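You operate a simulated robot arm through the tools that you are given. There is no shell and no other tool. Be economical: measure what you need, move in short steps, check, and stop when the job is done.

You are at the controls of a simulated two-armed robot. One attempt, no reset.

Task
Open the drawer marked stubs, take the grey pad and put it in the inside of the drawer marked stubs, then shut the stubs. Put the grey-banded beaker on the top of the side bench away on the top of the black service shelf. Close the accessory cupboard door. Take the orange seal ring on the top of the long bench and put it away on the top of the black low shelf. Press the arrow down key two times. Carry the yellow crate with both arms and set it on the clear patch of the long bench. Put the black pan on the top of the long bench away on the top of the black-topped cupboard. Do these in any order. Set down upright: grey-banded beaker.

The check looks at the end state, three seconds after you hand in, the way a careful person would. Anything else that was tipped, shoved, dropped, spilled or broken makes it a failure. A push-on lid holds only when it is set on centred and level and pressed home; a screw cap is set on level and turned clockwise until tight.

Robot
Two 7-joint arms with two-finger parallel grippers on one trunk, on a base that drives. Base frame: it is fixed to the floor where the robot stands at the start and does not move with it; the origin is under the middle of the robot, x ahead of it, y to its left, z up. Readings come in m, rad, newtons and seconds.
The left shoulder is at the start at [0.11, 0.169, 1.361], the right one opposite. With the tool pointing down near the work surface each hand reaches from about 0.1 to 0.32 m from the robot's upright axis, wherever it stands, measured 20 degrees to its own side. Places, roughly: accessory cupboard door [0.5, 0.8, 0.2]; arrow down key [-0.9, 2, 0.9]; black pan (16x13x4 cm) [-2.9, 1.6, 0.9]; clear patch of the long bench [-2.3, 1.7, 0.9]; drawer marked stubs [0.9, 0.1, 0.7]; grey pad (5x6x4 cm) [1.4, -1.3, 0.9]; grey-banded beaker [1.5, -1.25, 1]; inside of the drawer marked stubs [0.9, 0.1, 0.7]; orange seal ring (7x7x2 cm) [-0.5, 2.3, 0.9]; top of the black low shelf (24x57 cm) [0.82, 1.46, 0.6]; top of the black service shelf [0.8, 1.7, 1]; top of the black-topped cupboard [-5.4, 0.5, 0.9]; yellow crate (27x17x10 cm) [-2.2, 3.3, 0.4]. Payload 1.57 kg a hand.
The TCP of each hand is the grasp point between the finger pads, 0.03 m short of the fingertips. In the tool frame z runs along the fingers and y along their closing line. The gripper opens to 0.08 m. The fingers are 0.017 m wide and 0.012 m thick; the gripper's body (0.04 by 0.082 m) begins 0.08 m behind the TCP.
Orientation is told as [roll, pitch, yaw] about the base's x, y, z axes, in that order, counted from this pose: with the fingers straight down and closing along the base's y, the tool's x points along the base's -x, its y along +y and its z along -z.

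Tools
- The arms move only by the tool play_rows. It takes "left_series", "right_series" or both (then of equal length, played together; a hand with none holds still); each is a list of rows, each a list of 7 numbers: the turn, a rotation vector about the tool's x, y, z in units of 5 degrees (1.0 is 5 degrees), then the shift along the tool's x, y, z in units of 30 mm (1.0 is 30 mm), then the opening, from 0 (shut) to 1 (fully open). In form: [[ax, ay, az, dx, dy, dz, jaw], ...]. A call has 1 to 20 rows; each row shifts and turns the commanded pose from where the row before left it, along the tool's axes as they then stand. A call with a number of a shift or a turn outside -1 to 1 is refused whole. A row lasts 0.2 s, in which the tool goes at most 0.05 m and 0.15 rad; a call with a longer step from one row to the next is refused whole, and so is a gripper value outside its range. Where a pose cannot be reached the arm comes as near as it can. A force on the tool above 40 N (or 10 N above the force at the start of the call, whichever is more), or a blocked arm, ends the call early, and 0.2 s more pass. Each finger travels about 0.072 m/s and halts on what it meets, pressing with about 34 N; the grip force reading is that of the motor and also rises with nothing between the fingers. The clock runs only during rows and for 0.2 s after the last one: add rows that do not move to give the fingers time. The reply holds the time, the measured pose of the TCP, the force on the tool along the base axes, the opening and the grip force, in the units named above and with some noise, with the torque about the TCP (base axes, N m) and any sound that the robot's microphone picked up.
- Cameras (640 x 400 px; columns grow to the right, rows downward): "scene" is now at [0.1375, 0.0321, 1.5286]; the picture's right is [0.47, -0.88, 0.00], its down [-0.77, -0.41, -0.50] and it looks along [0.44, 0.23, -0.87] (base axes); focal length 247 px, centre (320, 200). "left" rides on the left gripper at [0.072, 0.007, -0.122] in its tool frame; the picture's right is [-0.09, 1.00, 0.00], its down [-0.84, -0.08, -0.54] and it looks along [-0.54, -0.05, 0.84] (tool axes); focal length 238 px, centre (320, 200). "right" rides on the right gripper at [0.072, -0.007, -0.122] in its tool frame; the picture's right is [0.09, 1.00, 0.00], its down [-0.84, 0.08, -0.54] and it looks along [-0.54, 0.05, 0.84] (tool axes); focal length 238 px, centre (320, 200). There is no depth. A picture from a camera that has moved, and an enlarged one, comes with that camera's place and axes in the base frame and with its lens.
- grab_frame(camera): a new picture of that camera. The clock stands still meanwhile.
- move_column(by): slides the trunk up (or, below 0, down) by that many m; the arms and the scene camera ride with it, the base frame stays. It gives what a move gives, with no picture.
- steer(legs): drives the robot by 1 to 6 legs, each [ahead, left, turn to the left] in m, m and rad, along the robot's own axes; the way and the turn of a leg run together, so that a leg with both is an arc; at most 1.5 m and 3.142 rad a leg. The arms and the cameras ride along, it lands a little off, and it stops where it bumps. It gives what a move gives.
- aim_head(pan, tilt): turns the head with the scene camera to pan (to the left, within 1.501 rad either way) and tilt (down, from -0.506 to 1.204), counted from straight ahead of the robot. It gives what a move gives.
- enlarge(camera, box): a new picture of the part [left, top, right, bottom] of that camera's present view, enlarged. The clock stands still meanwhile.
- hand_in(): hands the job in; it is judged then, once.

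Work in short steps. Places have to be worked out from the pictures, the camera data and where the tool is seen: move nearer, look again, correct. Check each grasp and each placing, and mend what went wrong. You have 196 turns and 192 pictures in all, those below and enlarged ones among them. Open the grippers and draw the arms clear of the work before you hand the job in, unless the task says otherwise; then end with one line.

The tools are called after "Emit:" by a JSON object that holds its "api" and its "payload". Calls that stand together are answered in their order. play_rows: Moves the arms, as the interface text tells. Its arguments: {"type":"object","properties":{"left_series":{"type":"array"},"right_series":{"type":"array"}},"required":[]} The other tools are called the same way: move_column (by) slides the trunk up or down; steer (legs) drives the base; aim_head (pan, tilt) turns the head that bears the scene camera; grab_frame (camera) takes a picture; enlarge (camera, box) takes an enlarged picture of a part of a camera's view; hand_in () hands the job in.

At the start:

```text
t: 0.0
left_ee_pos: [0.5005, 0.5453, 0.8962]
left_ee_rot: [0.0, 0.001, 0.001]
left_force: [0.0, 0.9, -0.3]
left_moment: [-0.01, 0.02, 0.02]
left_opening: 0.0799
left_finger_force: 0.0
right_ee_pos: [0.6753, -0.0029, 1.025]
right_ee_rot: [0.0, 0.0, 0.0]
right_force: [0.0, 1.0, 0.0]
right_moment: [-0.01, 0.02, 0.01]
right_opening: 0.0803
right_finger_force: 0.0
trunk travel left (down, up): [-0.675, 0.215]
robot x, y, heading: [0.0005, -0.0008, -0.006]
head pan, tilt: [0.487, 1.052]
```

scene: 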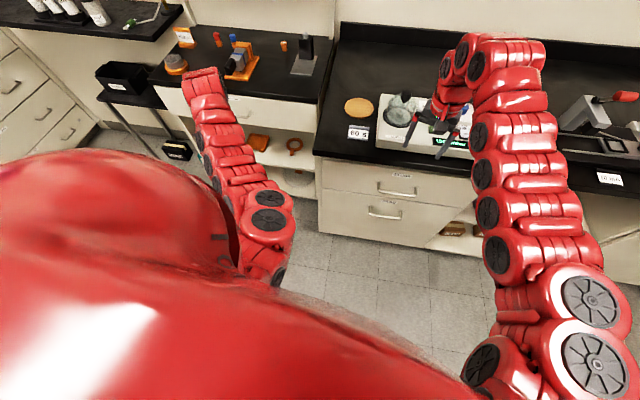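
right: 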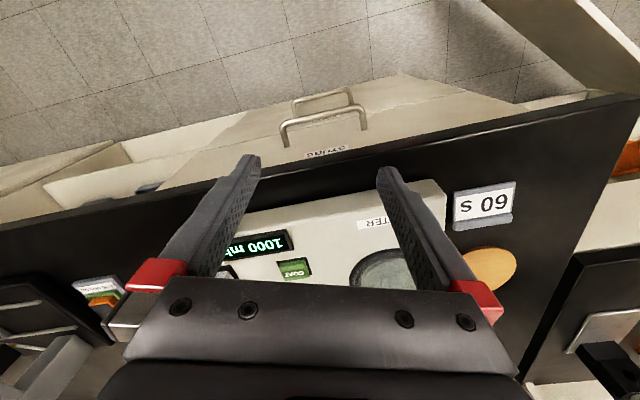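
left: 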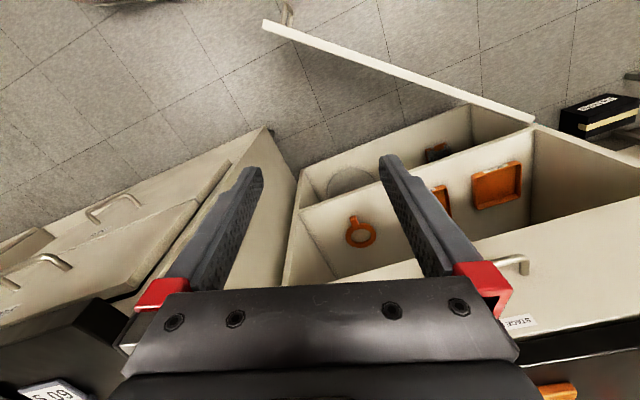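

I'll look around with the head first, starting with views straight ahead and to the right where the pad and beaker should be.

Emit:
{"api": "aim_head", "payload": {"pan": -0.75, "tilt": 0.5}}

Emit:
{"api": "grab_frame", "payload": {"camera": "scene"}}

Emit:
{"api": "aim_head", "payload": {"pan": 0.9, "tilt": 0.5}}

Emit:
{"api": "grab_frame", "payload": {"camera": "scene"}}

```text
t: 1.4
left_ee_pos: [0.5, 0.5441, 0.8961]
left_ee_rot: [0.001, 0.001, 0.0]
left_force: [-0.6, -0.9, 0.0]
left_moment: [0.0, 0.01, 0.0]
left_opening: 0.0798
left_finger_force: 0.2
right_ee_pos: [0.6751, -0.0031, 1.0254]
right_ee_rot: [0.001, 0.0, -0.001]
right_force: [0.1, 0.3, -0.7]
right_moment: [-0.01, -0.02, -0.03]
right_opening: 0.0801
right_finger_force: 0.0
trunk travel left (down, up): [-0.675, 0.215]
robot x, y, heading: [0.0017, 0.0038, 0.001]
head pan, tilt: [-0.75, 0.499]
```

```text
188 pictures are left
camera scene: at [0.1455, -0.061, 1.5732], right [-0.68, -0.73, 0.0], down [-0.35, 0.33, -0.88], along [0.64, -0.6, -0.48], focal length 247 px, centre (320, 200)
```

scene: 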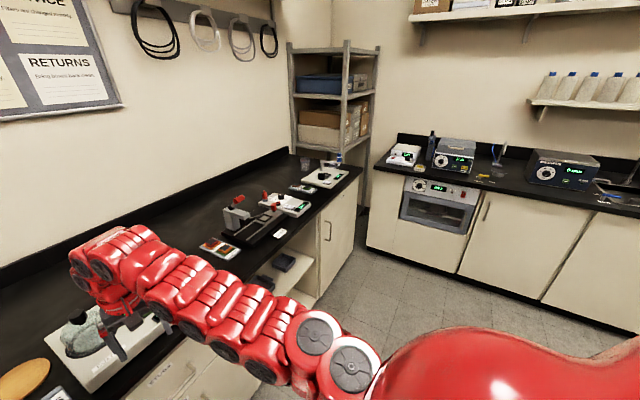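

```text
t: 3.1
left_ee_pos: [0.4997, 0.5455, 0.8964]
left_ee_rot: [-0.001, 0.0, 0.0]
left_force: [0.0, 0.0, 0.1]
left_moment: [-0.01, 0.0, -0.02]
left_opening: 0.0797
left_finger_force: 0.0
right_ee_pos: [0.675, -0.0038, 1.0252]
right_ee_rot: [0.0, 0.002, 0.0]
right_force: [-0.7, 0.3, 0.2]
right_moment: [0.02, 0.01, -0.01]
right_opening: 0.0798
right_finger_force: 0.0
trunk travel left (down, up): [-0.675, 0.215]
robot x, y, heading: [-0.0001, -0.0014, -0.0]
head pan, tilt: [0.901, 0.499]
```

```text
187 pictures are left
camera scene: at [0.1355, 0.0723, 1.5732], right [0.78, -0.62, 0.0], down [-0.3, -0.38, -0.88], along [0.55, 0.69, -0.48], focal length 247 px, centre (320, 200)
```

scene: 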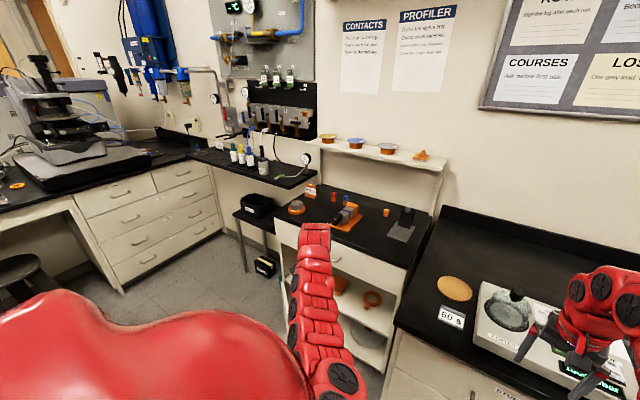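

The accessory cupboard door stands open to my front left. I'll back off to see it and the stubs drawer clearly.

Emit:
{"api": "steer", "payload": {"legs": [[-0.5, 0, 0]]}}

Emit:
{"api": "aim_head", "payload": {"pan": 0.5, "tilt": 0.75}}

Emit:
{"api": "grab_frame", "payload": {"camera": "scene"}}

Emit:
{"api": "grab_frame", "payload": {"camera": "left"}}

```text
t: 5.2
left_ee_pos: [0.2692, 0.5121, 0.8947]
left_ee_rot: [0.004, 0.004, -0.04]
left_force: [0.9, -0.8, 0.0]
left_moment: [0.05, 0.05, 0.02]
left_opening: 0.0799
left_finger_force: 0.0
right_ee_pos: [0.4226, -0.0429, 1.0233]
right_ee_rot: [0.003, 0.003, -0.041]
right_force: [0.2, -0.4, -0.7]
right_moment: [0.07, 0.07, -0.02]
right_opening: 0.0801
right_finger_force: 0.0
trunk travel left (down, up): [-0.675, 0.215]
robot x, y, heading: [-0.2591, -0.0106, -0.041]
head pan, tilt: [0.901, 0.499]
stopped in leg 1: the robot was blocked; the commanded pose is now the measured one
```

```text
t: 6.1
left_ee_pos: [0.2645, 0.5158, 0.8954]
left_ee_rot: [0.001, 0.002, -0.039]
left_force: [0.1, 0.7, -0.4]
left_moment: [-0.01, 0.0, -0.02]
left_opening: 0.0803
left_finger_force: 0.1
right_ee_pos: [0.4173, -0.0394, 1.0268]
right_ee_rot: [0.0, -0.002, -0.039]
right_force: [-0.6, -0.1, 0.2]
right_moment: [-0.02, 0.05, 0.0]
right_opening: 0.0798
right_finger_force: 0.0
trunk travel left (down, up): [-0.675, 0.215]
robot x, y, heading: [-0.2548, -0.0114, -0.041]
head pan, tilt: [0.499, 0.75]
```

```text
186 pictures are left
camera scene: at [-0.1034, 0.0247, 1.5514], right [0.44, -0.9, 0.0], down [-0.61, -0.3, -0.73], along [0.66, 0.32, -0.68], focal length 247 px, centre (320, 200)
```

scene: 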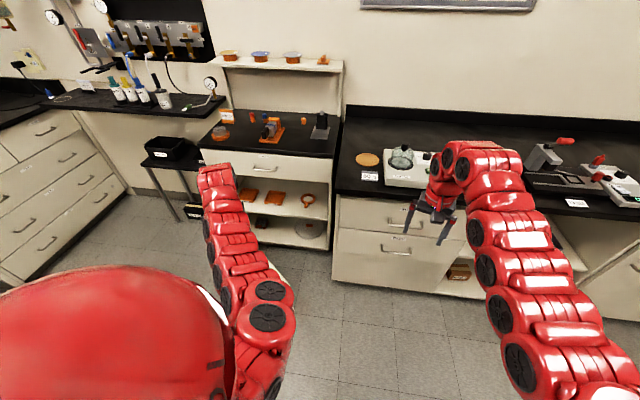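

```text
185 pictures are left
camera left: at [0.1936, 0.5248, 1.0191], right [0.13, 0.99, 0.0], down [0.83, -0.11, 0.54], along [0.54, -0.07, -0.84], focal length 238 px, centre (320, 200)
```

left: 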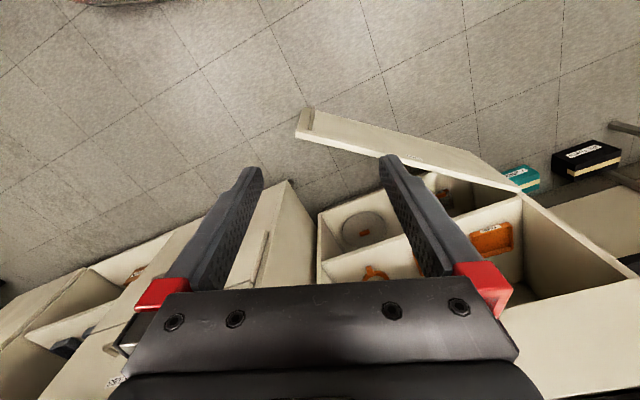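

The two views place the cupboard door top near z=0.4, its hinge near [0.635, 1.085] and its free end near [0.36, 0.47]. I'll shut the left gripper, pitch it forward, and lower the trunk so I can push the door closed.

Emit:
{"api": "play_rows", "payload": {"left_series": [[0, -1, 0, 0, 0, 0, 0], [0, -1, 0, 0, 0, 0, 0], [0, -1, 0, 0, 0, 0, 0], [0, -1, 0, 0, 0, 0, 0], [0, -1, 0, 0, 0, 0, 0], [0, -1, 0, 0, 0, 0, 0], [0, -1, 0, 0, 0, 0, 0], [0, -1, 0, 0, 0, 0, 0], [0, -1, 0, 0, 0, 0, 0], [0, -1, 0, 0, 0, 0, 0], [0, -1, 0, 0, 0, 0, 0], [0, -1, 0, 0, 0, 0, 0], [0, -1, 0, 0, 0, 0, 0], [0, -1, 0, 0, 0, 0, 0]]}}

Emit:
{"api": "grab_frame", "payload": {"camera": "left"}}

Emit:
{"api": "grab_frame", "payload": {"camera": "right"}}

```text
t: 9.1
left_ee_pos: [0.2646, 0.5147, 0.8955]
left_ee_rot: [-0.001, -1.222, -0.041]
left_force: [-0.3, -0.2, -0.6]
left_moment: [0.0, 0.03, 0.03]
left_opening: 0.0
left_finger_force: 21.0
right_ee_pos: [0.417, -0.0398, 1.0262]
right_ee_rot: [0.002, 0.001, -0.038]
right_force: [1.0, 0.2, 0.1]
right_moment: [0.02, -0.01, 0.01]
right_opening: 0.0801
right_finger_force: 0.2
trunk travel left (down, up): [-0.675, 0.215]
robot x, y, heading: [-0.2551, -0.0125, -0.047]
head pan, tilt: [0.499, 0.75]
```

```text
184 pictures are left
camera left: at [0.1262, 0.5271, 0.8707], right [0.07, 0.99, 0.09], down [-0.23, -0.07, 0.97], along [0.97, -0.09, 0.22], focal length 238 px, centre (320, 200)
```

left: 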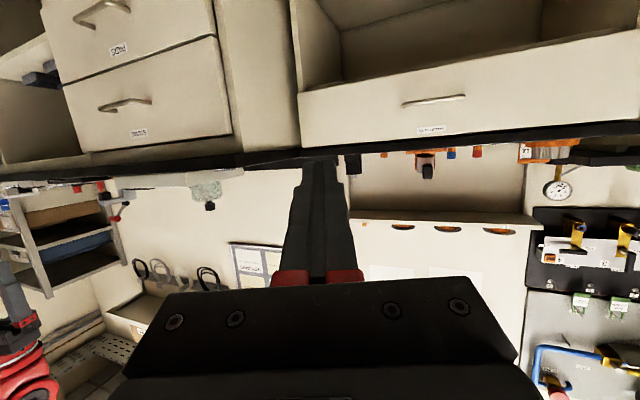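

```text
183 pictures are left
camera right: at [0.3453, -0.0432, 1.1486], right [-0.05, 1.0, 0.0], down [0.84, 0.04, 0.54], along [0.54, 0.03, -0.84], focal length 238 px, centre (320, 200)
```

right: 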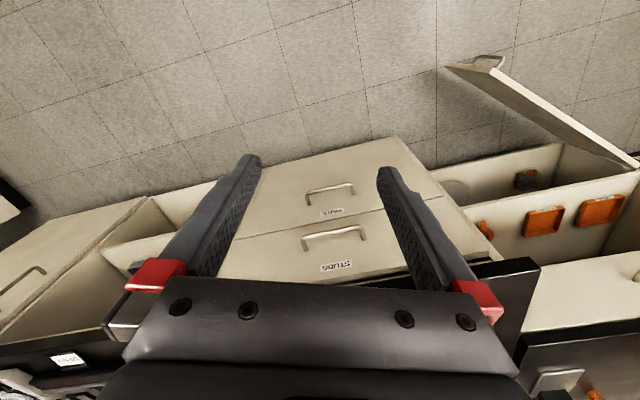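

The lower drawers are readable, and stubs appears to be the upper one with its handle near [0.73, 0.01, 0.70]. Now I'll lower the trunk so the left hand is at about z=0.33.

Emit:
{"api": "move_column", "payload": {"by": -0.57}}

Emit:
{"api": "grab_frame", "payload": {"camera": "left"}}

Emit:
{"api": "grab_frame", "payload": {"camera": "right"}}

Emit:
{"api": "grab_frame", "payload": {"camera": "scene"}}

```text
refused: -0.57 is not a number from -0.4 to 0.4
```

```text
182 pictures are left
camera left: at [0.1262, 0.5271, 0.8707], right [0.07, 0.99, 0.09], down [-0.23, -0.07, 0.97], along [0.97, -0.09, 0.22], focal length 238 px, centre (320, 200)
```

left: 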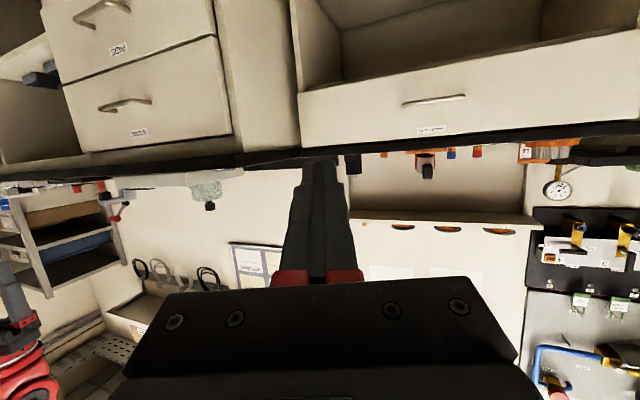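

```text
181 pictures are left
camera right: at [0.3453, -0.0432, 1.1486], right [-0.05, 1.0, 0.0], down [0.84, 0.04, 0.54], along [0.54, 0.03, -0.84], focal length 238 px, centre (320, 200)
```

right: 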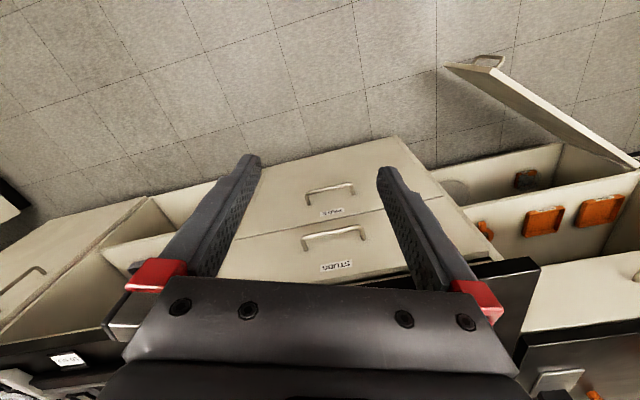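

```text
180 pictures are left
camera scene: at [-0.1029, 0.0242, 1.5512], right [0.44, -0.9, 0.0], down [-0.61, -0.3, -0.73], along [0.66, 0.32, -0.68], focal length 247 px, centre (320, 200)
```

scene: 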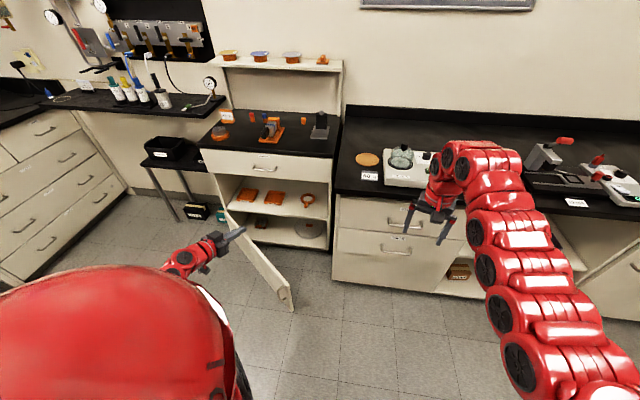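

The door's free end is confirmed at about [0.366, 0.47, 0.4], and the column takes at most 0.4 m per call. I'll lower in two steps.

Emit:
{"api": "move_column", "payload": {"by": -0.3}}

Emit:
{"api": "move_column", "payload": {"by": -0.27}}

Emit:
{"api": "grab_frame", "payload": {"camera": "scene"}}

```text
t: 12.1
left_ee_pos: [0.2655, 0.5151, 0.5972]
left_ee_rot: [0.003, -1.22, -0.041]
left_force: [0.6, 0.0, 1.0]
left_moment: [-0.01, 0.0, -0.01]
left_opening: 0.0
left_finger_force: 21.8
right_ee_pos: [0.4168, -0.0396, 0.7264]
right_ee_rot: [0.001, 0.001, -0.039]
right_force: [0.3, 0.2, 0.0]
right_moment: [-0.01, -0.01, 0.01]
right_opening: 0.08
right_finger_force: 0.0
trunk travel left (down, up): [-0.375, 0.515]
robot x, y, heading: [-0.2565, -0.0087, -0.039]
head pan, tilt: [0.499, 0.75]
```

```text
t: 14.9
left_ee_pos: [0.2643, 0.5145, 0.3252]
left_ee_rot: [0.002, -1.219, -0.039]
left_force: [-0.3, -0.5, -0.7]
left_moment: [0.04, -0.02, 0.06]
left_opening: 0.0
left_finger_force: 20.9
right_ee_pos: [0.4176, -0.0392, 0.4565]
right_ee_rot: [0.004, 0.001, -0.038]
right_force: [0.1, 0.2, 0.3]
right_moment: [0.04, 0.04, -0.03]
right_opening: 0.0801
right_finger_force: 0.1
trunk travel left (down, up): [-0.105, 0.785]
robot x, y, heading: [-0.2548, -0.0093, -0.043]
head pan, tilt: [0.499, 0.75]
```

```text
179 pictures are left
camera scene: at [-0.103, 0.0241, 0.9813], right [0.44, -0.9, 0.0], down [-0.61, -0.3, -0.73], along [0.66, 0.32, -0.68], focal length 247 px, centre (320, 200)
```

scene: 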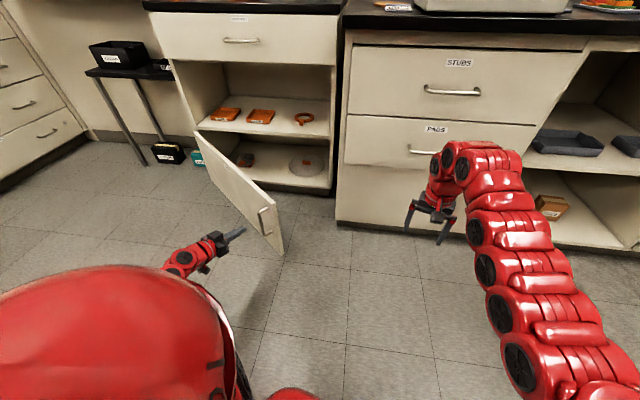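

The labels show STUBS above and PADS below. I'll push the door with the left fingers and draw the right hand back a little.

Emit:
{"api": "play_rows", "payload": {"left_series": [[0, 0, 0, -0.33, 0, 0.9, 0], [0, 0, 0, -0.33, 0, 0.9, 0], [0, 0, 0, -0.33, 0, 0.9, 0], [0, 0, 0, -0.33, 0, 0.9, 0], [0, 0, 0, -0.33, 0, 0.9, 0], [0, 0, 0, -0.33, 0, 0.9, 0]], "right_series": [[0, 0, 0, 1, 0, 0, 1], [0, 0, 0, 1, 0, 0, 1], [0, 0, 0, 1, 0, 0, 1], [0, 0, 0, 1, 0, 0, 1], [0, 0, 0, 1, 0, 0, 1], [0, 0, 0, 0, 0, 0, 1]]}}

Emit:
{"api": "steer", "payload": {"legs": [[0.2, 0, 0.04]]}}

Emit:
{"api": "grab_frame", "payload": {"camera": "scene"}}

```text
t: 16.3
left_ee_pos: [0.4379, 0.5067, 0.33]
left_ee_rot: [0.004, -1.219, -0.041]
left_force: [0.2, -0.3, 0.0]
left_moment: [0.0, 0.0, 0.01]
left_opening: 0.0
left_finger_force: 21.1
right_ee_pos: [0.3584, -0.0359, 0.4567]
right_ee_rot: [0.001, 0.0, -0.039]
right_force: [-0.2, -0.7, 0.0]
right_moment: [0.02, 0.03, 0.0]
right_opening: 0.0801
right_finger_force: 0.0
right hand out of reach, approached as far as the arm can: row 3, 4, 5
trunk travel left (down, up): [-0.105, 0.785]
robot x, y, heading: [-0.2541, -0.0109, -0.041]
head pan, tilt: [0.499, 0.75]
```

```text
t: 17.9
left_ee_pos: [0.6153, 0.5306, 0.3277]
left_ee_rot: [0.001, -1.22, 0.004]
left_force: [0.0, 0.6, -0.3]
left_moment: [0.0, 0.0, 0.01]
left_opening: 0.0001
left_finger_force: 21.3
right_ee_pos: [0.559, -0.0155, 0.4565]
right_ee_rot: [0.001, -0.001, 0.001]
right_force: [0.7, 0.3, -0.5]
right_moment: [-0.01, 0.0, 0.01]
right_opening: 0.0802
right_finger_force: 0.1
trunk travel left (down, up): [-0.105, 0.785]
robot x, y, heading: [-0.0611, -0.0129, -0.004]
head pan, tilt: [0.499, 0.75]
```

```text
178 pictures are left
camera scene: at [0.0946, 0.0263, 0.9812], right [0.48, -0.88, 0.0], down [-0.6, -0.33, -0.73], along [0.64, 0.35, -0.68], focal length 247 px, centre (320, 200)
```

scene: 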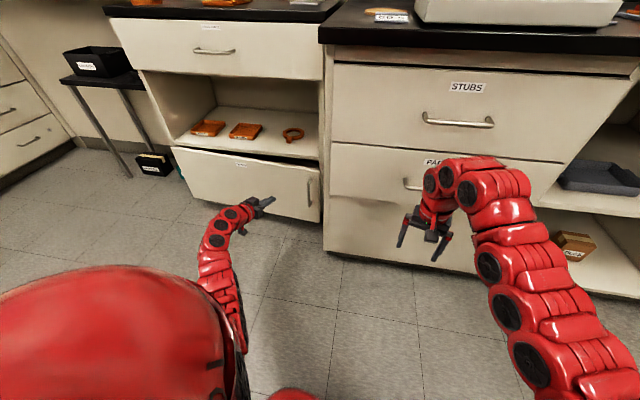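

The door is nearly closed. I'll push it further with the arm until I feel the stop.

Emit:
{"api": "play_rows", "payload": {"left_series": [[0, 0, 0, -0.33, 0, 0.9, 0], [0, 0, 0, -0.33, 0, 0.9, 0], [0, 0, 0, -0.33, 0, 0.9, 0], [0, 0, 0, -0.33, 0, 0.9, 0]]}}

Emit:
{"api": "enlarge", "payload": {"camera": "scene", "box": [150, 80, 390, 230]}}

```text
t: 18.9
left_ee_pos: [0.7124, 0.5322, 0.3325]
left_ee_rot: [0.001, -1.22, 0.003]
left_force: [-0.3, 0.5, -0.5]
left_moment: [-0.03, 0.03, -0.01]
left_opening: 0.0
left_finger_force: 21.1
left hand out of reach, approached as far as the arm can: row 4
right_ee_pos: [0.5586, -0.0139, 0.455]
right_ee_rot: [0.0, 0.0, 0.005]
right_force: [0.3, 1.3, 0.0]
right_moment: [0.02, -0.01, 0.01]
right_opening: 0.0798
right_finger_force: 0.0
trunk travel left (down, up): [-0.105, 0.785]
robot x, y, heading: [-0.053, -0.0179, 0.002]
head pan, tilt: [0.499, 0.75]
```

```text
2.67 times, centred on (270, 155) of scene
camera zoom: at [0.0945, 0.0265, 0.9812], right [0.48, -0.88, 0.0], down [-0.6, -0.33, -0.73], along [0.64, 0.35, -0.68], focal length 659 px, centre (453, 320)
```

zoom: 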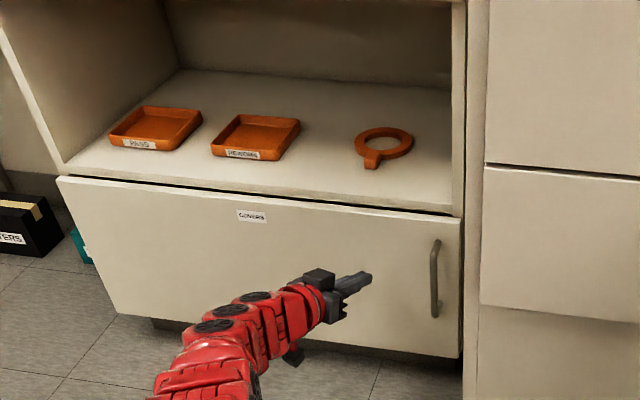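

It isn't yet against a stop, so I'll nudge the base forward a few centimetres.

Emit:
{"api": "steer", "payload": {"legs": [[0.04, 0, 0]]}}

Emit:
{"api": "enlarge", "payload": {"camera": "scene", "box": [150, 80, 390, 230]}}

```text
t: 19.7
left_ee_pos: [0.7552, 0.5308, 0.3325]
left_ee_rot: [0.003, -1.222, 0.002]
left_force: [0.4, 0.2, -0.2]
left_moment: [0.01, -0.04, 0.04]
left_opening: 0.0
left_finger_force: 21.4
right_ee_pos: [0.5988, -0.0155, 0.4561]
right_ee_rot: [0.001, 0.0, -0.001]
right_force: [-0.3, -0.4, -0.1]
right_moment: [-0.04, 0.04, 0.01]
right_opening: 0.0803
right_finger_force: 0.1
trunk travel left (down, up): [-0.105, 0.785]
robot x, y, heading: [-0.017, -0.017, -0.004]
head pan, tilt: [0.499, 0.75]
```

```text
2.67 times, centred on (270, 155) of scene
camera zoom: at [0.1351, 0.026, 0.9812], right [0.48, -0.88, 0.0], down [-0.6, -0.33, -0.73], along [0.64, 0.35, -0.68], focal length 659 px, centre (453, 320)
```

zoom: 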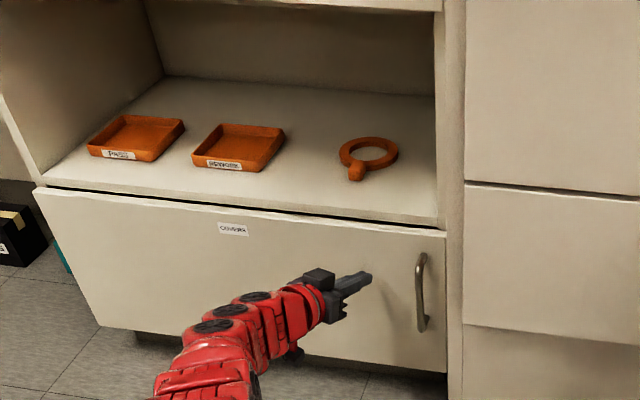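

The cabinet front runs obliquely (from about [0.65, 1.08] to [0.85, 0.45]), and the door is nearly flush with it. One more small push should find the stop.

Emit:
{"api": "steer", "payload": {"legs": [[0.03, 0, 0]]}}

Emit:
{"api": "enlarge", "payload": {"camera": "scene", "box": [200, 100, 390, 220]}}

```text
t: 20.6
left_ee_pos: [0.7758, 0.5317, 0.333]
left_ee_rot: [-0.003, -1.22, 0.0]
left_force: [-7.8, -4.1, 5.2]
left_moment: [0.0, -0.12, -0.09]
left_opening: 0.0001
left_finger_force: 21.1
right_ee_pos: [0.6231, -0.0153, 0.457]
right_ee_rot: [0.002, -0.002, 0.003]
right_force: [0.4, -0.2, 0.3]
right_moment: [0.01, 0.03, -0.01]
right_opening: 0.0801
right_finger_force: 0.1
trunk travel left (down, up): [-0.105, 0.785]
robot x, y, heading: [0.0108, -0.017, -0.004]
head pan, tilt: [0.499, 0.75]
stopped in leg 1: the force on the tool passed its limit at 149 N (the readings are from after the stop); the commanded pose is now the measured one
```

```text
3.33 times, centred on (295, 160) of scene
camera zoom: at [0.1577, 0.0254, 0.9814], right [0.48, -0.88, 0.0], down [-0.6, -0.33, -0.73], along [0.64, 0.35, -0.68], focal length 824 px, centre (403, 333)
```

zoom: 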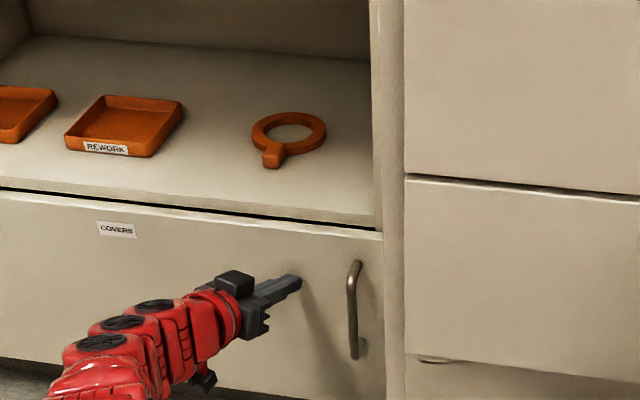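

The door hit a firm stop, so it is shut. The benches are turned about 17° and the stubs handle is near [0.705, 0.005, 0.735]; I'll back off, raise the right hand, and rotate the left gripper 90° so it closes vertically.

Emit:
{"api": "steer", "payload": {"legs": [[-0.15, 0, 0]]}}

Emit:
{"api": "play_rows", "payload": {"left_series": [[0, -1, 0, 0, 0, 0, 1], [0, -1, 0, 0, 0, 0, 1], [0, 0, 1, 0, 0, 0, 1], [0, 0, 1, 0, 0, 0, 1], [0, 0, 1, 0, 0, 0, 1], [0, 0, 1, 0, 0, 0, 1], [0, 0, 1, 0, 0, 0, 1], [0, 0, 1, 0, 0, 0, 1], [0, 0, 1, 0, 0, 0, 1], [0, 0, 1, 0, 0, 0, 1], [0, 0, 1, 0, 0, 0, 1], [0, 0, 1, 0, 0, 0, 1], [0, 0, 1, 0, 0, 0, 1], [0, 0, 1, 0, 0, 0, 1], [0, 0, 1, 0, 0, 0, 1], [0, 0, 1, 0, 0, 0, 1], [0, 0, 1, 0, 0, 0, 1], [0, 0, 1, 0, 0, 0, 1], [0, 0, 1, 0, 0, 0, 1], [0, 0, 1, 0, 0, 0, 1]], "right_series": [[0, 0, 0, 0, 0, -1, 1], [0, 0, 0, 0, 0, -1, 1], [0, 0, 0, 0, 0, -1, 1], [0, 0, 0, 0, 0, -1, 1], [0, 0, 0, 0, 0, -1, 1], [0, 0, 0, 0, 0, -1, 1], [0, 0, 0, 0, 0, -1, 1], [0, 0, 0, 0, 0, -1, 1], [0, 0, 0, 0, 0, -1, 1], [0, 0, 0, 0, 0, -1, 1], [0, 0, 0, 0, 0, 0, 1], [0, 0, 0, 0, 0, 0, 1], [0, 0, 0, 0, 0, 0, 1], [0, 0, 0, 0, 0, 0, 1], [0, 0, 0, 0, 0, 0, 1], [0, 0, 0, 0, 0, 0, 1], [0, 0, 0, 0, 0, 0, 1], [0, 0, 0, 0, 0, 0, 1], [0, 0, 0, 0, 0, 0, 1], [0, 0, 0, 0, 0, 0, 1]]}}

Emit:
{"api": "grab_frame", "payload": {"camera": "scene"}}

```text
t: 22.0
left_ee_pos: [0.6232, 0.5325, 0.3311]
left_ee_rot: [-0.005, -1.219, 0.005]
left_force: [-0.4, 0.5, -0.3]
left_moment: [-0.01, 0.0, 0.06]
left_opening: 0.0002
left_finger_force: 21.2
right_ee_pos: [0.4716, -0.0139, 0.4571]
right_ee_rot: [0.001, -0.002, 0.001]
right_force: [0.5, -1.3, -0.1]
right_moment: [-0.01, -0.02, 0.0]
right_opening: 0.08
right_finger_force: 0.0
trunk travel left (down, up): [-0.105, 0.785]
robot x, y, heading: [-0.1436, -0.0125, -0.003]
head pan, tilt: [0.499, 0.75]
```

```text
t: 26.2
left_ee_pos: [0.6165, 0.5184, 0.391]
left_ee_rot: [1.394, 0.0, -1.571]
left_force: [-0.5, -0.8, 0.0]
left_moment: [0.02, 0.0, 0.0]
left_opening: 0.0801
left_finger_force: 0.0
left hand out of reach, approached as far as the arm can: row 1, 2, 14, 15, 16, 17, 18, 19
right_ee_pos: [0.5349, 0.003, 0.5675]
right_ee_rot: [-0.001, -0.002, 0.001]
right_force: [0.8, 0.4, 0.6]
right_moment: [0.02, -0.02, -0.02]
right_opening: 0.0802
right_finger_force: 0.1
right hand out of reach, approached as far as the arm can: row 3, 4, 5, 6, 7, 8, 9, 10
trunk travel left (down, up): [-0.105, 0.785]
robot x, y, heading: [-0.1417, -0.0132, 0.002]
head pan, tilt: [0.499, 0.75]
```

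```text
174 pictures are left
camera scene: at [0.0073, 0.0261, 0.9812], right [0.48, -0.88, 0.0], down [-0.6, -0.33, -0.73], along [0.64, 0.35, -0.68], focal length 247 px, centre (320, 200)
```

scene: 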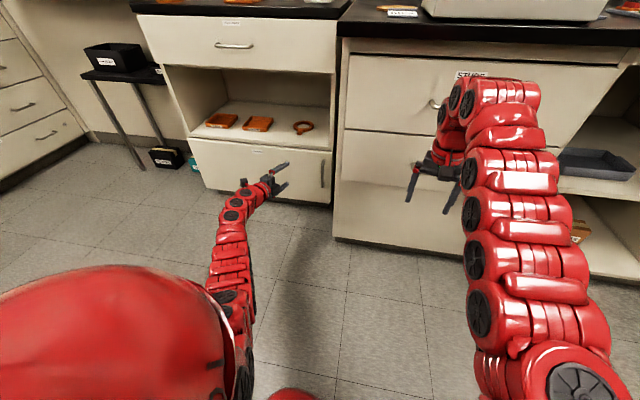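

The drawer and cupboard look right. I'll swing the right hand out to the right and back, out of the way of the bench.

Emit:
{"api": "play_rows", "payload": {"right_series": [[0, 0, 0, 0, -1, 0.3, 1], [0, 0, 0, 0, -1, 0.3, 1], [0, 0, 0, 0, -1, 0.3, 1], [0, 0, 0, 0, -1, 0, 1], [0, 0, 0, 0, -1, 0, 1], [0, 0, 0, 0, -1, 0, 1], [0, 0, 0, 0, -1, 0, 1], [0, 0, 0, 0, -1, 0, 1], [0, 0, 0, 0, -1, 0, 1], [0, 0, 0, 0, -1, 0, 1], [0, 0, 0, 0.5, -1, 0, 1], [0, 0, 0, 1, -1, 0, 1], [0, 0, 0, 1, -1, 0, 1], [0, 0, 0, 1, -1, 0, 1], [0, 0, 0, 1, 0, 0, 1], [0, 0, 0, 1, 0, 0, 1], [0, 0, 0, 1, 0, 0, 1], [0, 0, 0, 1, 0, 0, 1]]}}

```text
t: 30.0
left_ee_pos: [0.6169, 0.5165, 0.391]
left_ee_rot: [1.392, -0.002, -1.571]
left_force: [-0.2, 0.1, 0.2]
left_moment: [0.02, 0.0, 0.01]
left_opening: 0.0798
left_finger_force: 0.0
right_ee_pos: [0.3974, -0.4592, 0.5249]
right_ee_rot: [0.0, 0.0, 0.002]
right_force: [-0.9, 0.0, -0.1]
right_moment: [0.0, 0.0, -0.06]
right_opening: 0.08
right_finger_force: 0.0
right hand out of reach, approached as far as the arm can: row 13, 14, 15, 16, 17, 18
trunk travel left (down, up): [-0.105, 0.785]
robot x, y, heading: [-0.1466, -0.0137, 0.003]
head pan, tilt: [0.499, 0.75]
```

Next I'll bring the left hand inward. Then I'll shift the robot to the right, turn it square to the bench, and raise the trunk to handle height.

Emit:
{"api": "play_rows", "payload": {"left_series": [[0, 0, 0, -1, 0, -0.5, 1], [0, 0, 0, -1, 0, -0.5, 1], [0, 0, 0, -1, 0, -0.5, 1], [0, 0, 0, -1, 0, -0.5, 1], [0, 0, 0, -1, 0, -0.5, 1], [0, 0, 0, -1, 0, -0.5, 1], [0, 0, 0, -1, 0, 0, 1], [0, 0, 0, -1, 0, 0, 1], [0, 0, 0, -1, 0, 0, 1]]}}

Emit:
{"api": "steer", "payload": {"legs": [[0.1, -0.47, 0], [0, 0, 0.3]]}}

Emit:
{"api": "aim_head", "payload": {"pan": 0.2, "tilt": 0.7}}

Emit:
{"api": "move_column", "payload": {"by": 0.35}}

Emit:
{"api": "grab_frame", "payload": {"camera": "scene"}}

Emit:
{"api": "grab_frame", "payload": {"camera": "left"}}

```text
t: 32.0
left_ee_pos: [0.5303, 0.2511, 0.4095]
left_ee_rot: [1.393, -0.002, -1.572]
left_force: [0.0, 0.5, 0.4]
left_moment: [0.03, 0.01, 0.01]
left_opening: 0.08
left_finger_force: 0.0
right_ee_pos: [0.3966, -0.4592, 0.5238]
right_ee_rot: [0.002, 0.0, 0.003]
right_force: [0.3, 0.8, -0.6]
right_moment: [0.02, 0.03, -0.02]
right_opening: 0.0799
right_finger_force: 0.1
trunk travel left (down, up): [-0.105, 0.785]
robot x, y, heading: [-0.1436, -0.016, 0.002]
head pan, tilt: [0.499, 0.75]
```

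```text
t: 35.8
left_ee_pos: [0.5212, -0.0221, 0.408]
left_ee_rot: [1.395, -0.001, -1.27]
left_force: [0.0, 0.5, -0.6]
left_moment: [0.0, 0.02, -0.03]
left_opening: 0.0799
left_finger_force: 0.2
right_ee_pos: [0.6057, -0.7402, 0.5249]
right_ee_rot: [0.003, -0.001, 0.304]
right_force: [-0.1, -0.3, 1.0]
right_moment: [-0.01, 0.0, -0.05]
right_opening: 0.08
right_finger_force: 0.1
trunk travel left (down, up): [-0.105, 0.785]
robot x, y, heading: [-0.0445, -0.4774, 0.306]
head pan, tilt: [0.499, 0.75]
```

```text
t: 36.6
left_ee_pos: [0.522, -0.0221, 0.4096]
left_ee_rot: [1.393, -0.003, -1.27]
left_force: [1.1, -0.3, 0.0]
left_moment: [-0.02, 0.01, -0.03]
left_opening: 0.0802
left_finger_force: 0.0
right_ee_pos: [0.6051, -0.7401, 0.5234]
right_ee_rot: [0.002, -0.001, 0.304]
right_force: [0.4, -0.1, 0.0]
right_moment: [0.0, 0.0, 0.0]
right_opening: 0.0799
right_finger_force: 0.1
trunk travel left (down, up): [-0.105, 0.785]
robot x, y, heading: [-0.0439, -0.4765, 0.303]
head pan, tilt: [0.201, 0.7]
```

```text
t: 40.0
left_ee_pos: [0.5203, -0.0206, 0.7592]
left_ee_rot: [1.393, -0.001, -1.271]
left_force: [0.4, -0.3, -1.8]
left_moment: [-0.01, -0.03, 0.05]
left_opening: 0.0801
left_finger_force: 0.1
right_ee_pos: [0.6049, -0.7405, 0.8744]
right_ee_rot: [0.001, 0.0, 0.305]
right_force: [-0.2, -0.4, -0.2]
right_moment: [0.0, 0.0, 0.0]
right_opening: 0.08
right_finger_force: 0.1
trunk travel left (down, up): [-0.455, 0.435]
robot x, y, heading: [-0.0429, -0.4739, 0.303]
head pan, tilt: [0.201, 0.7]
```

```text
173 pictures are left
camera scene: at [0.1059, -0.4103, 1.3354], right [0.48, -0.88, 0.0], down [-0.56, -0.31, -0.76], along [0.67, 0.37, -0.64], focal length 247 px, centre (320, 200)
```

scene: 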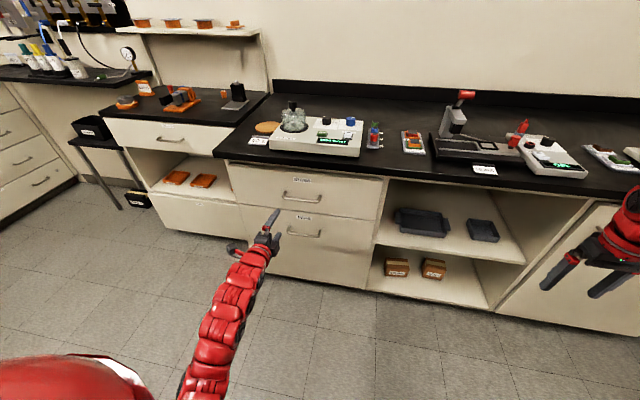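

```text
172 pictures are left
camera left: at [0.387, 0.0113, 0.7873], right [0.19, -0.03, 0.98], down [-0.28, -0.96, 0.02], along [0.94, -0.27, -0.2], focal length 238 px, centre (320, 200)
```

left: 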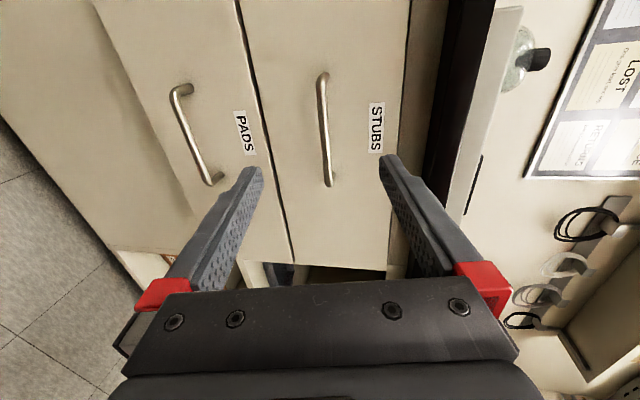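

The handle solves to about [0.715, 0.006, 0.728], straight along the left tool axis and about 0.19 m ahead. I'll drive ahead with a slight right shift, then look.

Emit:
{"api": "steer", "payload": {"legs": [[0.175, -0.03, 0]]}}

Emit:
{"api": "grab_frame", "payload": {"camera": "left"}}

```text
t: 41.6
left_ee_pos: [0.7025, 0.0007, 0.7601]
left_ee_rot: [1.4, 0.0, -1.275]
left_force: [0.1, 0.3, -0.6]
left_moment: [0.05, 0.02, 0.0]
left_opening: 0.0798
left_finger_force: 0.1
right_ee_pos: [0.7839, -0.7169, 0.8751]
right_ee_rot: [0.002, 0.0, 0.299]
right_force: [-0.2, -0.1, 0.0]
right_moment: [-0.01, -0.02, -0.01]
right_opening: 0.0798
right_finger_force: 0.1
trunk travel left (down, up): [-0.455, 0.435]
robot x, y, heading: [0.1326, -0.451, 0.297]
head pan, tilt: [0.201, 0.7]
stopped in leg 1: the force on the tool passed its limit at 84 N (the readings are from after the stop); the commanded pose is now the measured one
```

```text
171 pictures are left
camera left: at [0.568, 0.035, 0.7887], right [0.19, -0.04, 0.98], down [-0.28, -0.96, 0.02], along [0.94, -0.28, -0.19], focal length 238 px, centre (320, 200)
```

left: 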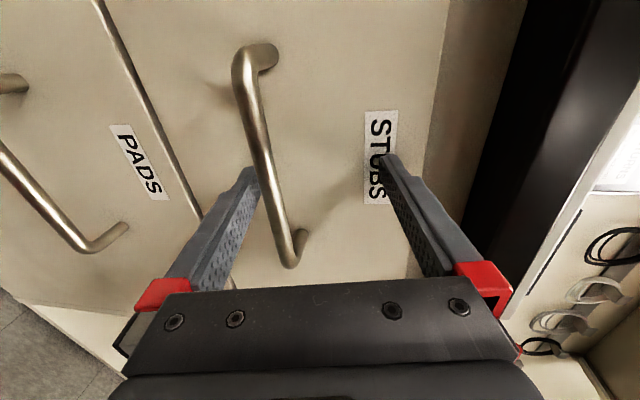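

The fingertips touched the drawer face and the bar lies near the lower finger. I'll back off 2 cm, lower 3 cm, then close.

Emit:
{"api": "play_rows", "payload": {"left_series": [[0, 0, 0, 0, 0, -0.6, 1], [0, 0, 0, 0, -1, 0, 1], [0, 0, 0, 0, 0, 0, 1]]}}

Emit:
{"api": "grab_frame", "payload": {"camera": "left"}}

```text
t: 42.4
left_ee_pos: [0.6816, -0.0051, 0.7321]
left_ee_rot: [1.398, -0.001, -1.274]
left_force: [0.6, -0.1, 0.0]
left_moment: [0.03, 0.0, 0.01]
left_opening: 0.08
left_finger_force: 0.1
right_ee_pos: [0.7845, -0.7174, 0.8742]
right_ee_rot: [0.002, 0.0, 0.3]
right_force: [-0.1, -0.6, 0.9]
right_moment: [-0.06, 0.03, 0.01]
right_opening: 0.0799
right_finger_force: 0.1
trunk travel left (down, up): [-0.455, 0.435]
robot x, y, heading: [0.1398, -0.4505, 0.3]
head pan, tilt: [0.201, 0.7]
```

```text
170 pictures are left
camera left: at [0.5467, 0.0285, 0.7608], right [0.19, -0.04, 0.98], down [-0.28, -0.96, 0.02], along [0.94, -0.28, -0.19], focal length 238 px, centre (320, 200)
```

left: 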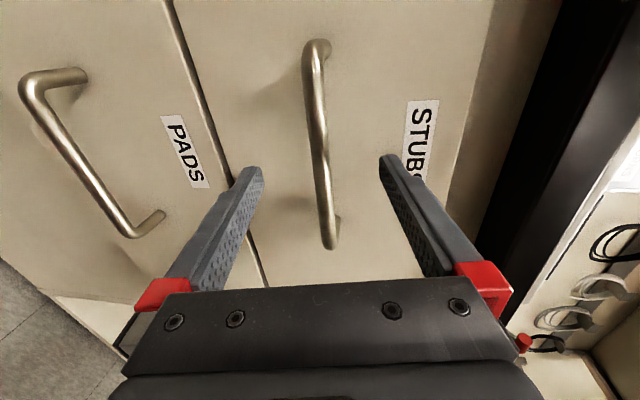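

The bar is now centred between the fingers. I'll move forward 1.2 cm and close, giving it time.

Emit:
{"api": "play_rows", "payload": {"left_series": [[0, 0, 0, 0, 0, 0.4, 1], [0, 0, 0, 0, 0, 0, 0], [0, 0, 0, 0, 0, 0, 0], [0, 0, 0, 0, 0, 0, 0], [0, 0, 0, 0, 0, 0, 0], [0, 0, 0, 0, 0, 0, 0], [0, 0, 0, 0, 0, 0, 0]]}}

Emit:
{"api": "steer", "payload": {"legs": [[-0.1, 0, 0]]}}

Emit:
{"api": "grab_frame", "payload": {"camera": "left"}}

Emit:
{"api": "grab_frame", "payload": {"camera": "scene"}}

```text
t: 44.0
left_ee_pos: [0.6947, -0.0023, 0.7327]
left_ee_rot: [1.4, 0.0, -1.274]
left_force: [1.3, 1.7, 4.8]
left_moment: [-0.14, -0.11, -0.23]
left_opening: 0.0116
left_finger_force: 28.8
right_ee_pos: [0.7847, -0.717, 0.8737]
right_ee_rot: [0.003, -0.001, 0.301]
right_force: [-0.6, -0.2, 0.3]
right_moment: [0.01, -0.02, 0.0]
right_opening: 0.0801
right_finger_force: 0.1
trunk travel left (down, up): [-0.455, 0.435]
robot x, y, heading: [0.139, -0.4525, 0.299]
head pan, tilt: [0.201, 0.7]
```

```text
t: 45.2
left_ee_pos: [0.5989, -0.0322, 0.7321]
left_ee_rot: [1.401, -0.002, -1.275]
left_force: [4.4, -10.1, 0.7]
left_moment: [-0.15, -0.02, -0.33]
left_opening: 0.0116
left_finger_force: 29.1
right_ee_pos: [0.6892, -0.7475, 0.8742]
right_ee_rot: [0.003, -0.002, 0.3]
right_force: [-0.7, -0.5, 0.6]
right_moment: [0.01, -0.02, 0.04]
right_opening: 0.0801
right_finger_force: 0.0
trunk travel left (down, up): [-0.455, 0.435]
robot x, y, heading: [0.0437, -0.4807, 0.296]
head pan, tilt: [0.201, 0.7]
```

```text
169 pictures are left
camera left: at [0.4643, 0.0014, 0.7601], right [0.19, -0.04, 0.98], down [-0.28, -0.96, 0.02], along [0.94, -0.28, -0.19], focal length 238 px, centre (320, 200)
```

left: 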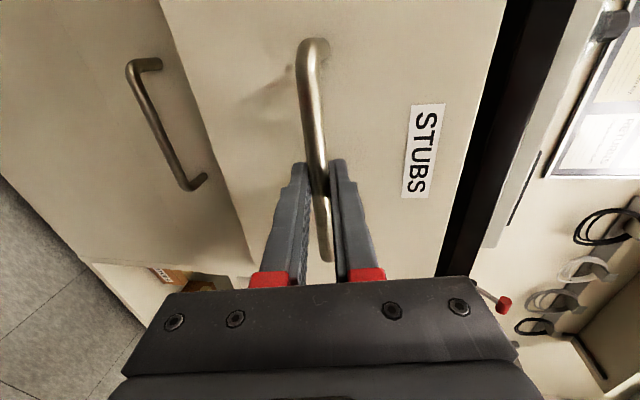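

```text
168 pictures are left
camera scene: at [0.1904, -0.4161, 1.3356], right [0.48, -0.88, 0.0], down [-0.57, -0.31, -0.77], along [0.67, 0.37, -0.64], focal length 247 px, centre (320, 200)
```

scene: 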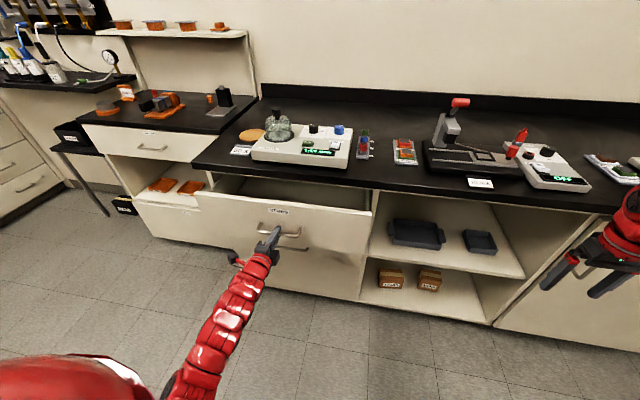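

The drawer is following the hand, so I'll pull another 15 cm.

Emit:
{"api": "steer", "payload": {"legs": [[-0.15, 0, 0]]}}

Emit:
{"api": "grab_frame", "payload": {"camera": "scene"}}

```text
t: 46.6
left_ee_pos: [0.4809, -0.0708, 0.7326]
left_ee_rot: [1.4, 0.002, -1.277]
left_force: [0.0, 7.0, 13.2]
left_moment: [-0.15, -0.31, -0.07]
left_opening: 0.0117
left_finger_force: 29.0
right_ee_pos: [0.5671, -0.7916, 0.8735]
right_ee_rot: [0.002, 0.001, 0.29]
right_force: [0.5, 0.2, -0.3]
right_moment: [-0.02, 0.03, -0.02]
right_opening: 0.0799
right_finger_force: 0.1
trunk travel left (down, up): [-0.455, 0.435]
robot x, y, heading: [-0.0784, -0.5164, 0.292]
head pan, tilt: [0.201, 0.7]
stopped in leg 1: the robot was blocked; the commanded pose is now the measured one
```

```text
167 pictures are left
camera scene: at [0.0716, -0.454, 1.3353], right [0.47, -0.88, 0.0], down [-0.57, -0.3, -0.76], along [0.67, 0.36, -0.64], focal length 247 px, centre (320, 200)
```

scene: 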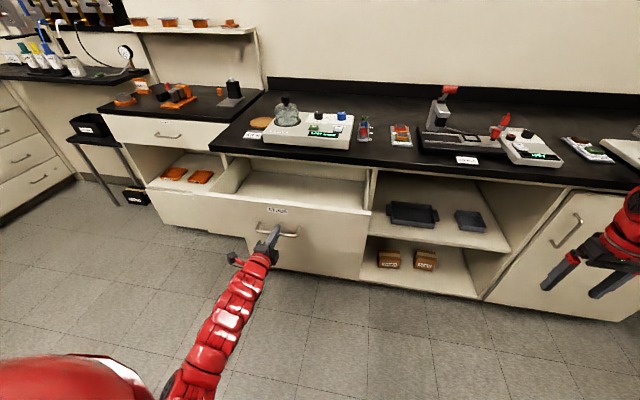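

The drawer is out about 22 cm. I'll open the left gripper and retract straight back, then look around to the right for obstacles.

Emit:
{"api": "play_rows", "payload": {"left_series": [[0, 0, 0, 0, 0, 0, 1], [0, 0, 0, 0, 0, 0, 1], [0, 0, 0, 0, 0, 0, 1], [0, 0, 0, 0, 0, 0, 1], [0, 0, 0, 0, 0, 0, 1], [0, 0, 0, 0, 0, -1, 1], [0, 0, 0, 0, 0, -1, 1], [0, 0, 0, 0, 0, -1, 1]]}}

Emit:
{"api": "aim_head", "payload": {"pan": -1.2, "tilt": 0.6}}

Emit:
{"api": "grab_frame", "payload": {"camera": "scene"}}

Emit:
{"api": "aim_head", "payload": {"pan": 1.4, "tilt": 0.5}}

Emit:
{"api": "grab_frame", "payload": {"camera": "scene"}}

```text
t: 48.4
left_ee_pos: [0.3946, -0.0976, 0.744]
left_ee_rot: [1.392, 0.0, -1.277]
left_force: [-0.2, -0.7, 0.1]
left_moment: [-0.01, 0.0, 0.0]
left_opening: 0.0797
left_finger_force: 0.1
right_ee_pos: [0.5656, -0.7919, 0.8739]
right_ee_rot: [0.002, -0.003, 0.289]
right_force: [-0.1, -0.3, -0.5]
right_moment: [0.0, -0.02, -0.02]
right_opening: 0.08
right_finger_force: 0.0
trunk travel left (down, up): [-0.455, 0.435]
robot x, y, heading: [-0.0812, -0.519, 0.292]
head pan, tilt: [0.201, 0.7]
```

```text
t: 49.9
left_ee_pos: [0.3951, -0.0972, 0.7439]
left_ee_rot: [1.392, 0.0, -1.277]
left_force: [-0.1, 0.0, -0.6]
left_moment: [-0.03, -0.02, -0.01]
left_opening: 0.08
left_finger_force: 0.0
right_ee_pos: [0.5671, -0.7905, 0.8745]
right_ee_rot: [0.0, -0.003, 0.29]
right_force: [0.3, -0.5, -0.5]
right_moment: [0.01, 0.01, 0.02]
right_opening: 0.08
right_finger_force: 0.0
trunk travel left (down, up): [-0.455, 0.435]
robot x, y, heading: [-0.0784, -0.5192, 0.293]
head pan, tilt: [-1.201, 0.6]
```

```text
166 pictures are left
camera scene: at [0.0503, -0.5641, 1.3441], right [-0.79, -0.61, 0.0], down [-0.35, 0.45, -0.82], along [0.51, -0.65, -0.57], focal length 247 px, centre (320, 200)
```

scene: 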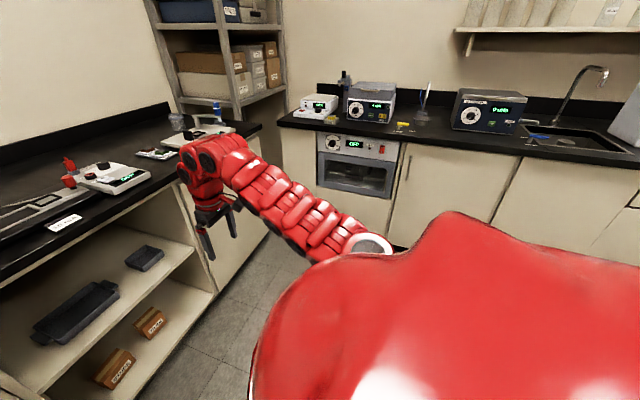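

```text
t: 52.2
left_ee_pos: [0.3949, -0.0967, 0.7442]
left_ee_rot: [1.393, -0.001, -1.278]
left_force: [-0.4, -0.4, -0.1]
left_moment: [0.01, -0.03, 0.01]
left_opening: 0.08
left_finger_force: 0.1
right_ee_pos: [0.5669, -0.7911, 0.8745]
right_ee_rot: [0.001, -0.003, 0.289]
right_force: [-0.1, 0.1, -0.4]
right_moment: [0.01, -0.02, 0.02]
right_opening: 0.0799
right_finger_force: 0.1
trunk travel left (down, up): [-0.455, 0.435]
robot x, y, heading: [-0.0786, -0.5204, 0.29]
head pan, tilt: [1.4, 0.499]
```

```text
165 pictures are left
camera scene: at [-0.0148, -0.404, 1.3532], right [0.99, 0.12, 0.0], down [0.06, -0.48, -0.88], along [-0.1, 0.87, -0.48], focal length 247 px, centre (320, 200)
```

scene: 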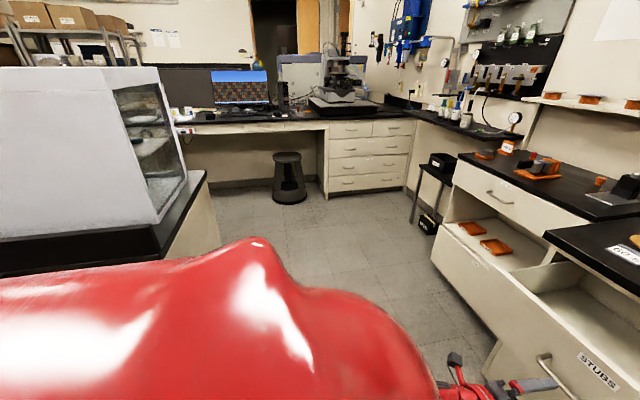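

Behind me is an island counter with a fume hood. I'll look closely at the far right end of this bench for the beaker and the pad.

Emit:
{"api": "aim_head", "payload": {"pan": -1.0, "tilt": 0.35}}

Emit:
{"api": "enlarge", "payload": {"camera": "scene", "box": [90, 130, 330, 280]}}

```text
t: 54.5
left_ee_pos: [0.3957, -0.0958, 0.7448]
left_ee_rot: [1.393, 0.0, -1.277]
left_force: [0.0, 0.1, -0.9]
left_moment: [0.02, 0.0, -0.04]
left_opening: 0.0799
left_finger_force: 0.1
right_ee_pos: [0.5672, -0.7907, 0.8748]
right_ee_rot: [0.002, 0.0, 0.29]
right_force: [-0.2, -0.2, -0.8]
right_moment: [-0.01, -0.02, 0.02]
right_opening: 0.0801
right_finger_force: 0.1
trunk travel left (down, up): [-0.455, 0.435]
robot x, y, heading: [-0.0818, -0.5193, 0.292]
head pan, tilt: [-1.0, 0.351]
```

```text
2.67 times, centred on (210, 205) of scene
camera zoom: at [0.0667, -0.555, 1.3669], right [-0.65, -0.76, 0.0], down [-0.26, 0.22, -0.94], along [0.71, -0.61, -0.34], focal length 659 px, centre (613, 187)
```

zoom: 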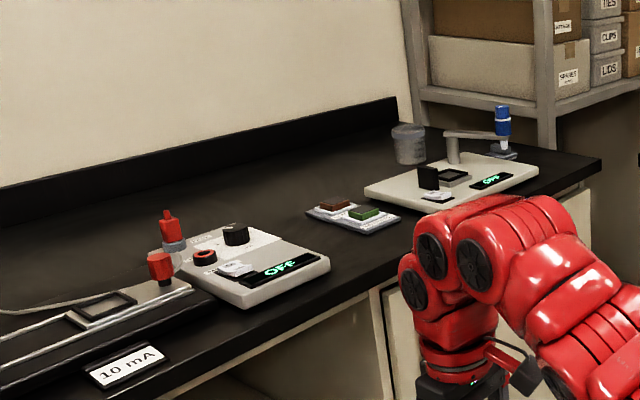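

The beaker looks to be near [1.45, -1.13], but the pad isn't clear yet. I'll slide to the right along the bench to get a closer view.

Emit:
{"api": "steer", "payload": {"legs": [[0, -0.6, 0]]}}

Emit:
{"api": "aim_head", "payload": {"pan": -0.1, "tilt": 0.6}}

Emit:
{"api": "move_column", "payload": {"by": 0.25}}

Emit:
{"api": "grab_frame", "payload": {"camera": "scene"}}

```text
t: 57.9
left_ee_pos: [0.5663, -0.6679, 0.7451]
left_ee_rot: [1.393, 0.001, -1.267]
left_force: [0.7, 0.5, 0.5]
left_moment: [0.0, -0.01, 0.04]
left_opening: 0.0799
left_finger_force: 0.0
right_ee_pos: [0.7446, -1.3606, 0.8746]
right_ee_rot: [0.002, -0.003, 0.299]
right_force: [0.5, -0.4, 0.2]
right_moment: [0.02, 0.01, -0.01]
right_opening: 0.08
right_finger_force: 0.0
trunk travel left (down, up): [-0.455, 0.435]
robot x, y, heading: [0.0963, -1.0929, 0.303]
head pan, tilt: [-1.0, 0.351]
```

```text
t: 59.0
left_ee_pos: [0.567, -0.6681, 0.746]
left_ee_rot: [1.393, -0.001, -1.266]
left_force: [0.3, 0.3, -0.1]
left_moment: [0.0, -0.02, 0.01]
left_opening: 0.0802
left_finger_force: 0.0
right_ee_pos: [0.7442, -1.3606, 0.875]
right_ee_rot: [0.003, -0.002, 0.299]
right_force: [-1.0, -0.8, 0.4]
right_moment: [0.01, -0.02, 0.01]
right_opening: 0.0801
right_finger_force: 0.1
trunk travel left (down, up): [-0.455, 0.435]
robot x, y, heading: [0.095, -1.0909, 0.303]
head pan, tilt: [-0.099, 0.6]
```

```text
t: 61.6
left_ee_pos: [0.5662, -0.6682, 0.9949]
left_ee_rot: [1.394, 0.0, -1.268]
left_force: [0.8, -0.8, -0.1]
left_moment: [0.02, 0.01, -0.02]
left_opening: 0.0801
left_finger_force: 0.0
right_ee_pos: [0.745, -1.3611, 1.124]
right_ee_rot: [0.001, -0.002, 0.298]
right_force: [-0.3, -0.1, 0.1]
right_moment: [-0.01, -0.01, -0.01]
right_opening: 0.0798
right_finger_force: 0.1
trunk travel left (down, up): [-0.705, 0.185]
robot x, y, heading: [0.0957, -1.0936, 0.3]
head pan, tilt: [-0.099, 0.6]
```

```text
163 pictures are left
camera scene: at [0.2576, -1.0516, 1.5941], right [0.2, -0.98, 0.0], down [-0.55, -0.11, -0.82], along [0.81, 0.16, -0.57], focal length 247 px, centre (320, 200)
```

scene: 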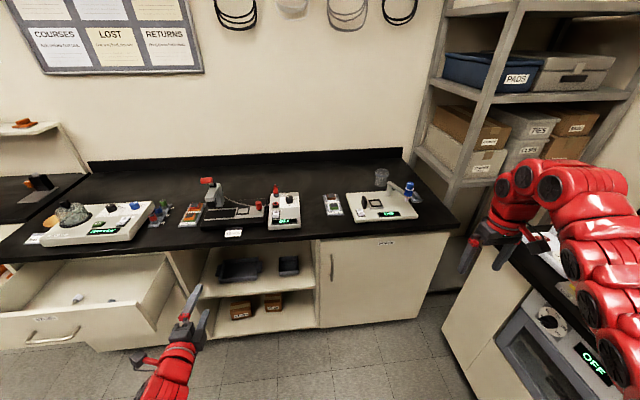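

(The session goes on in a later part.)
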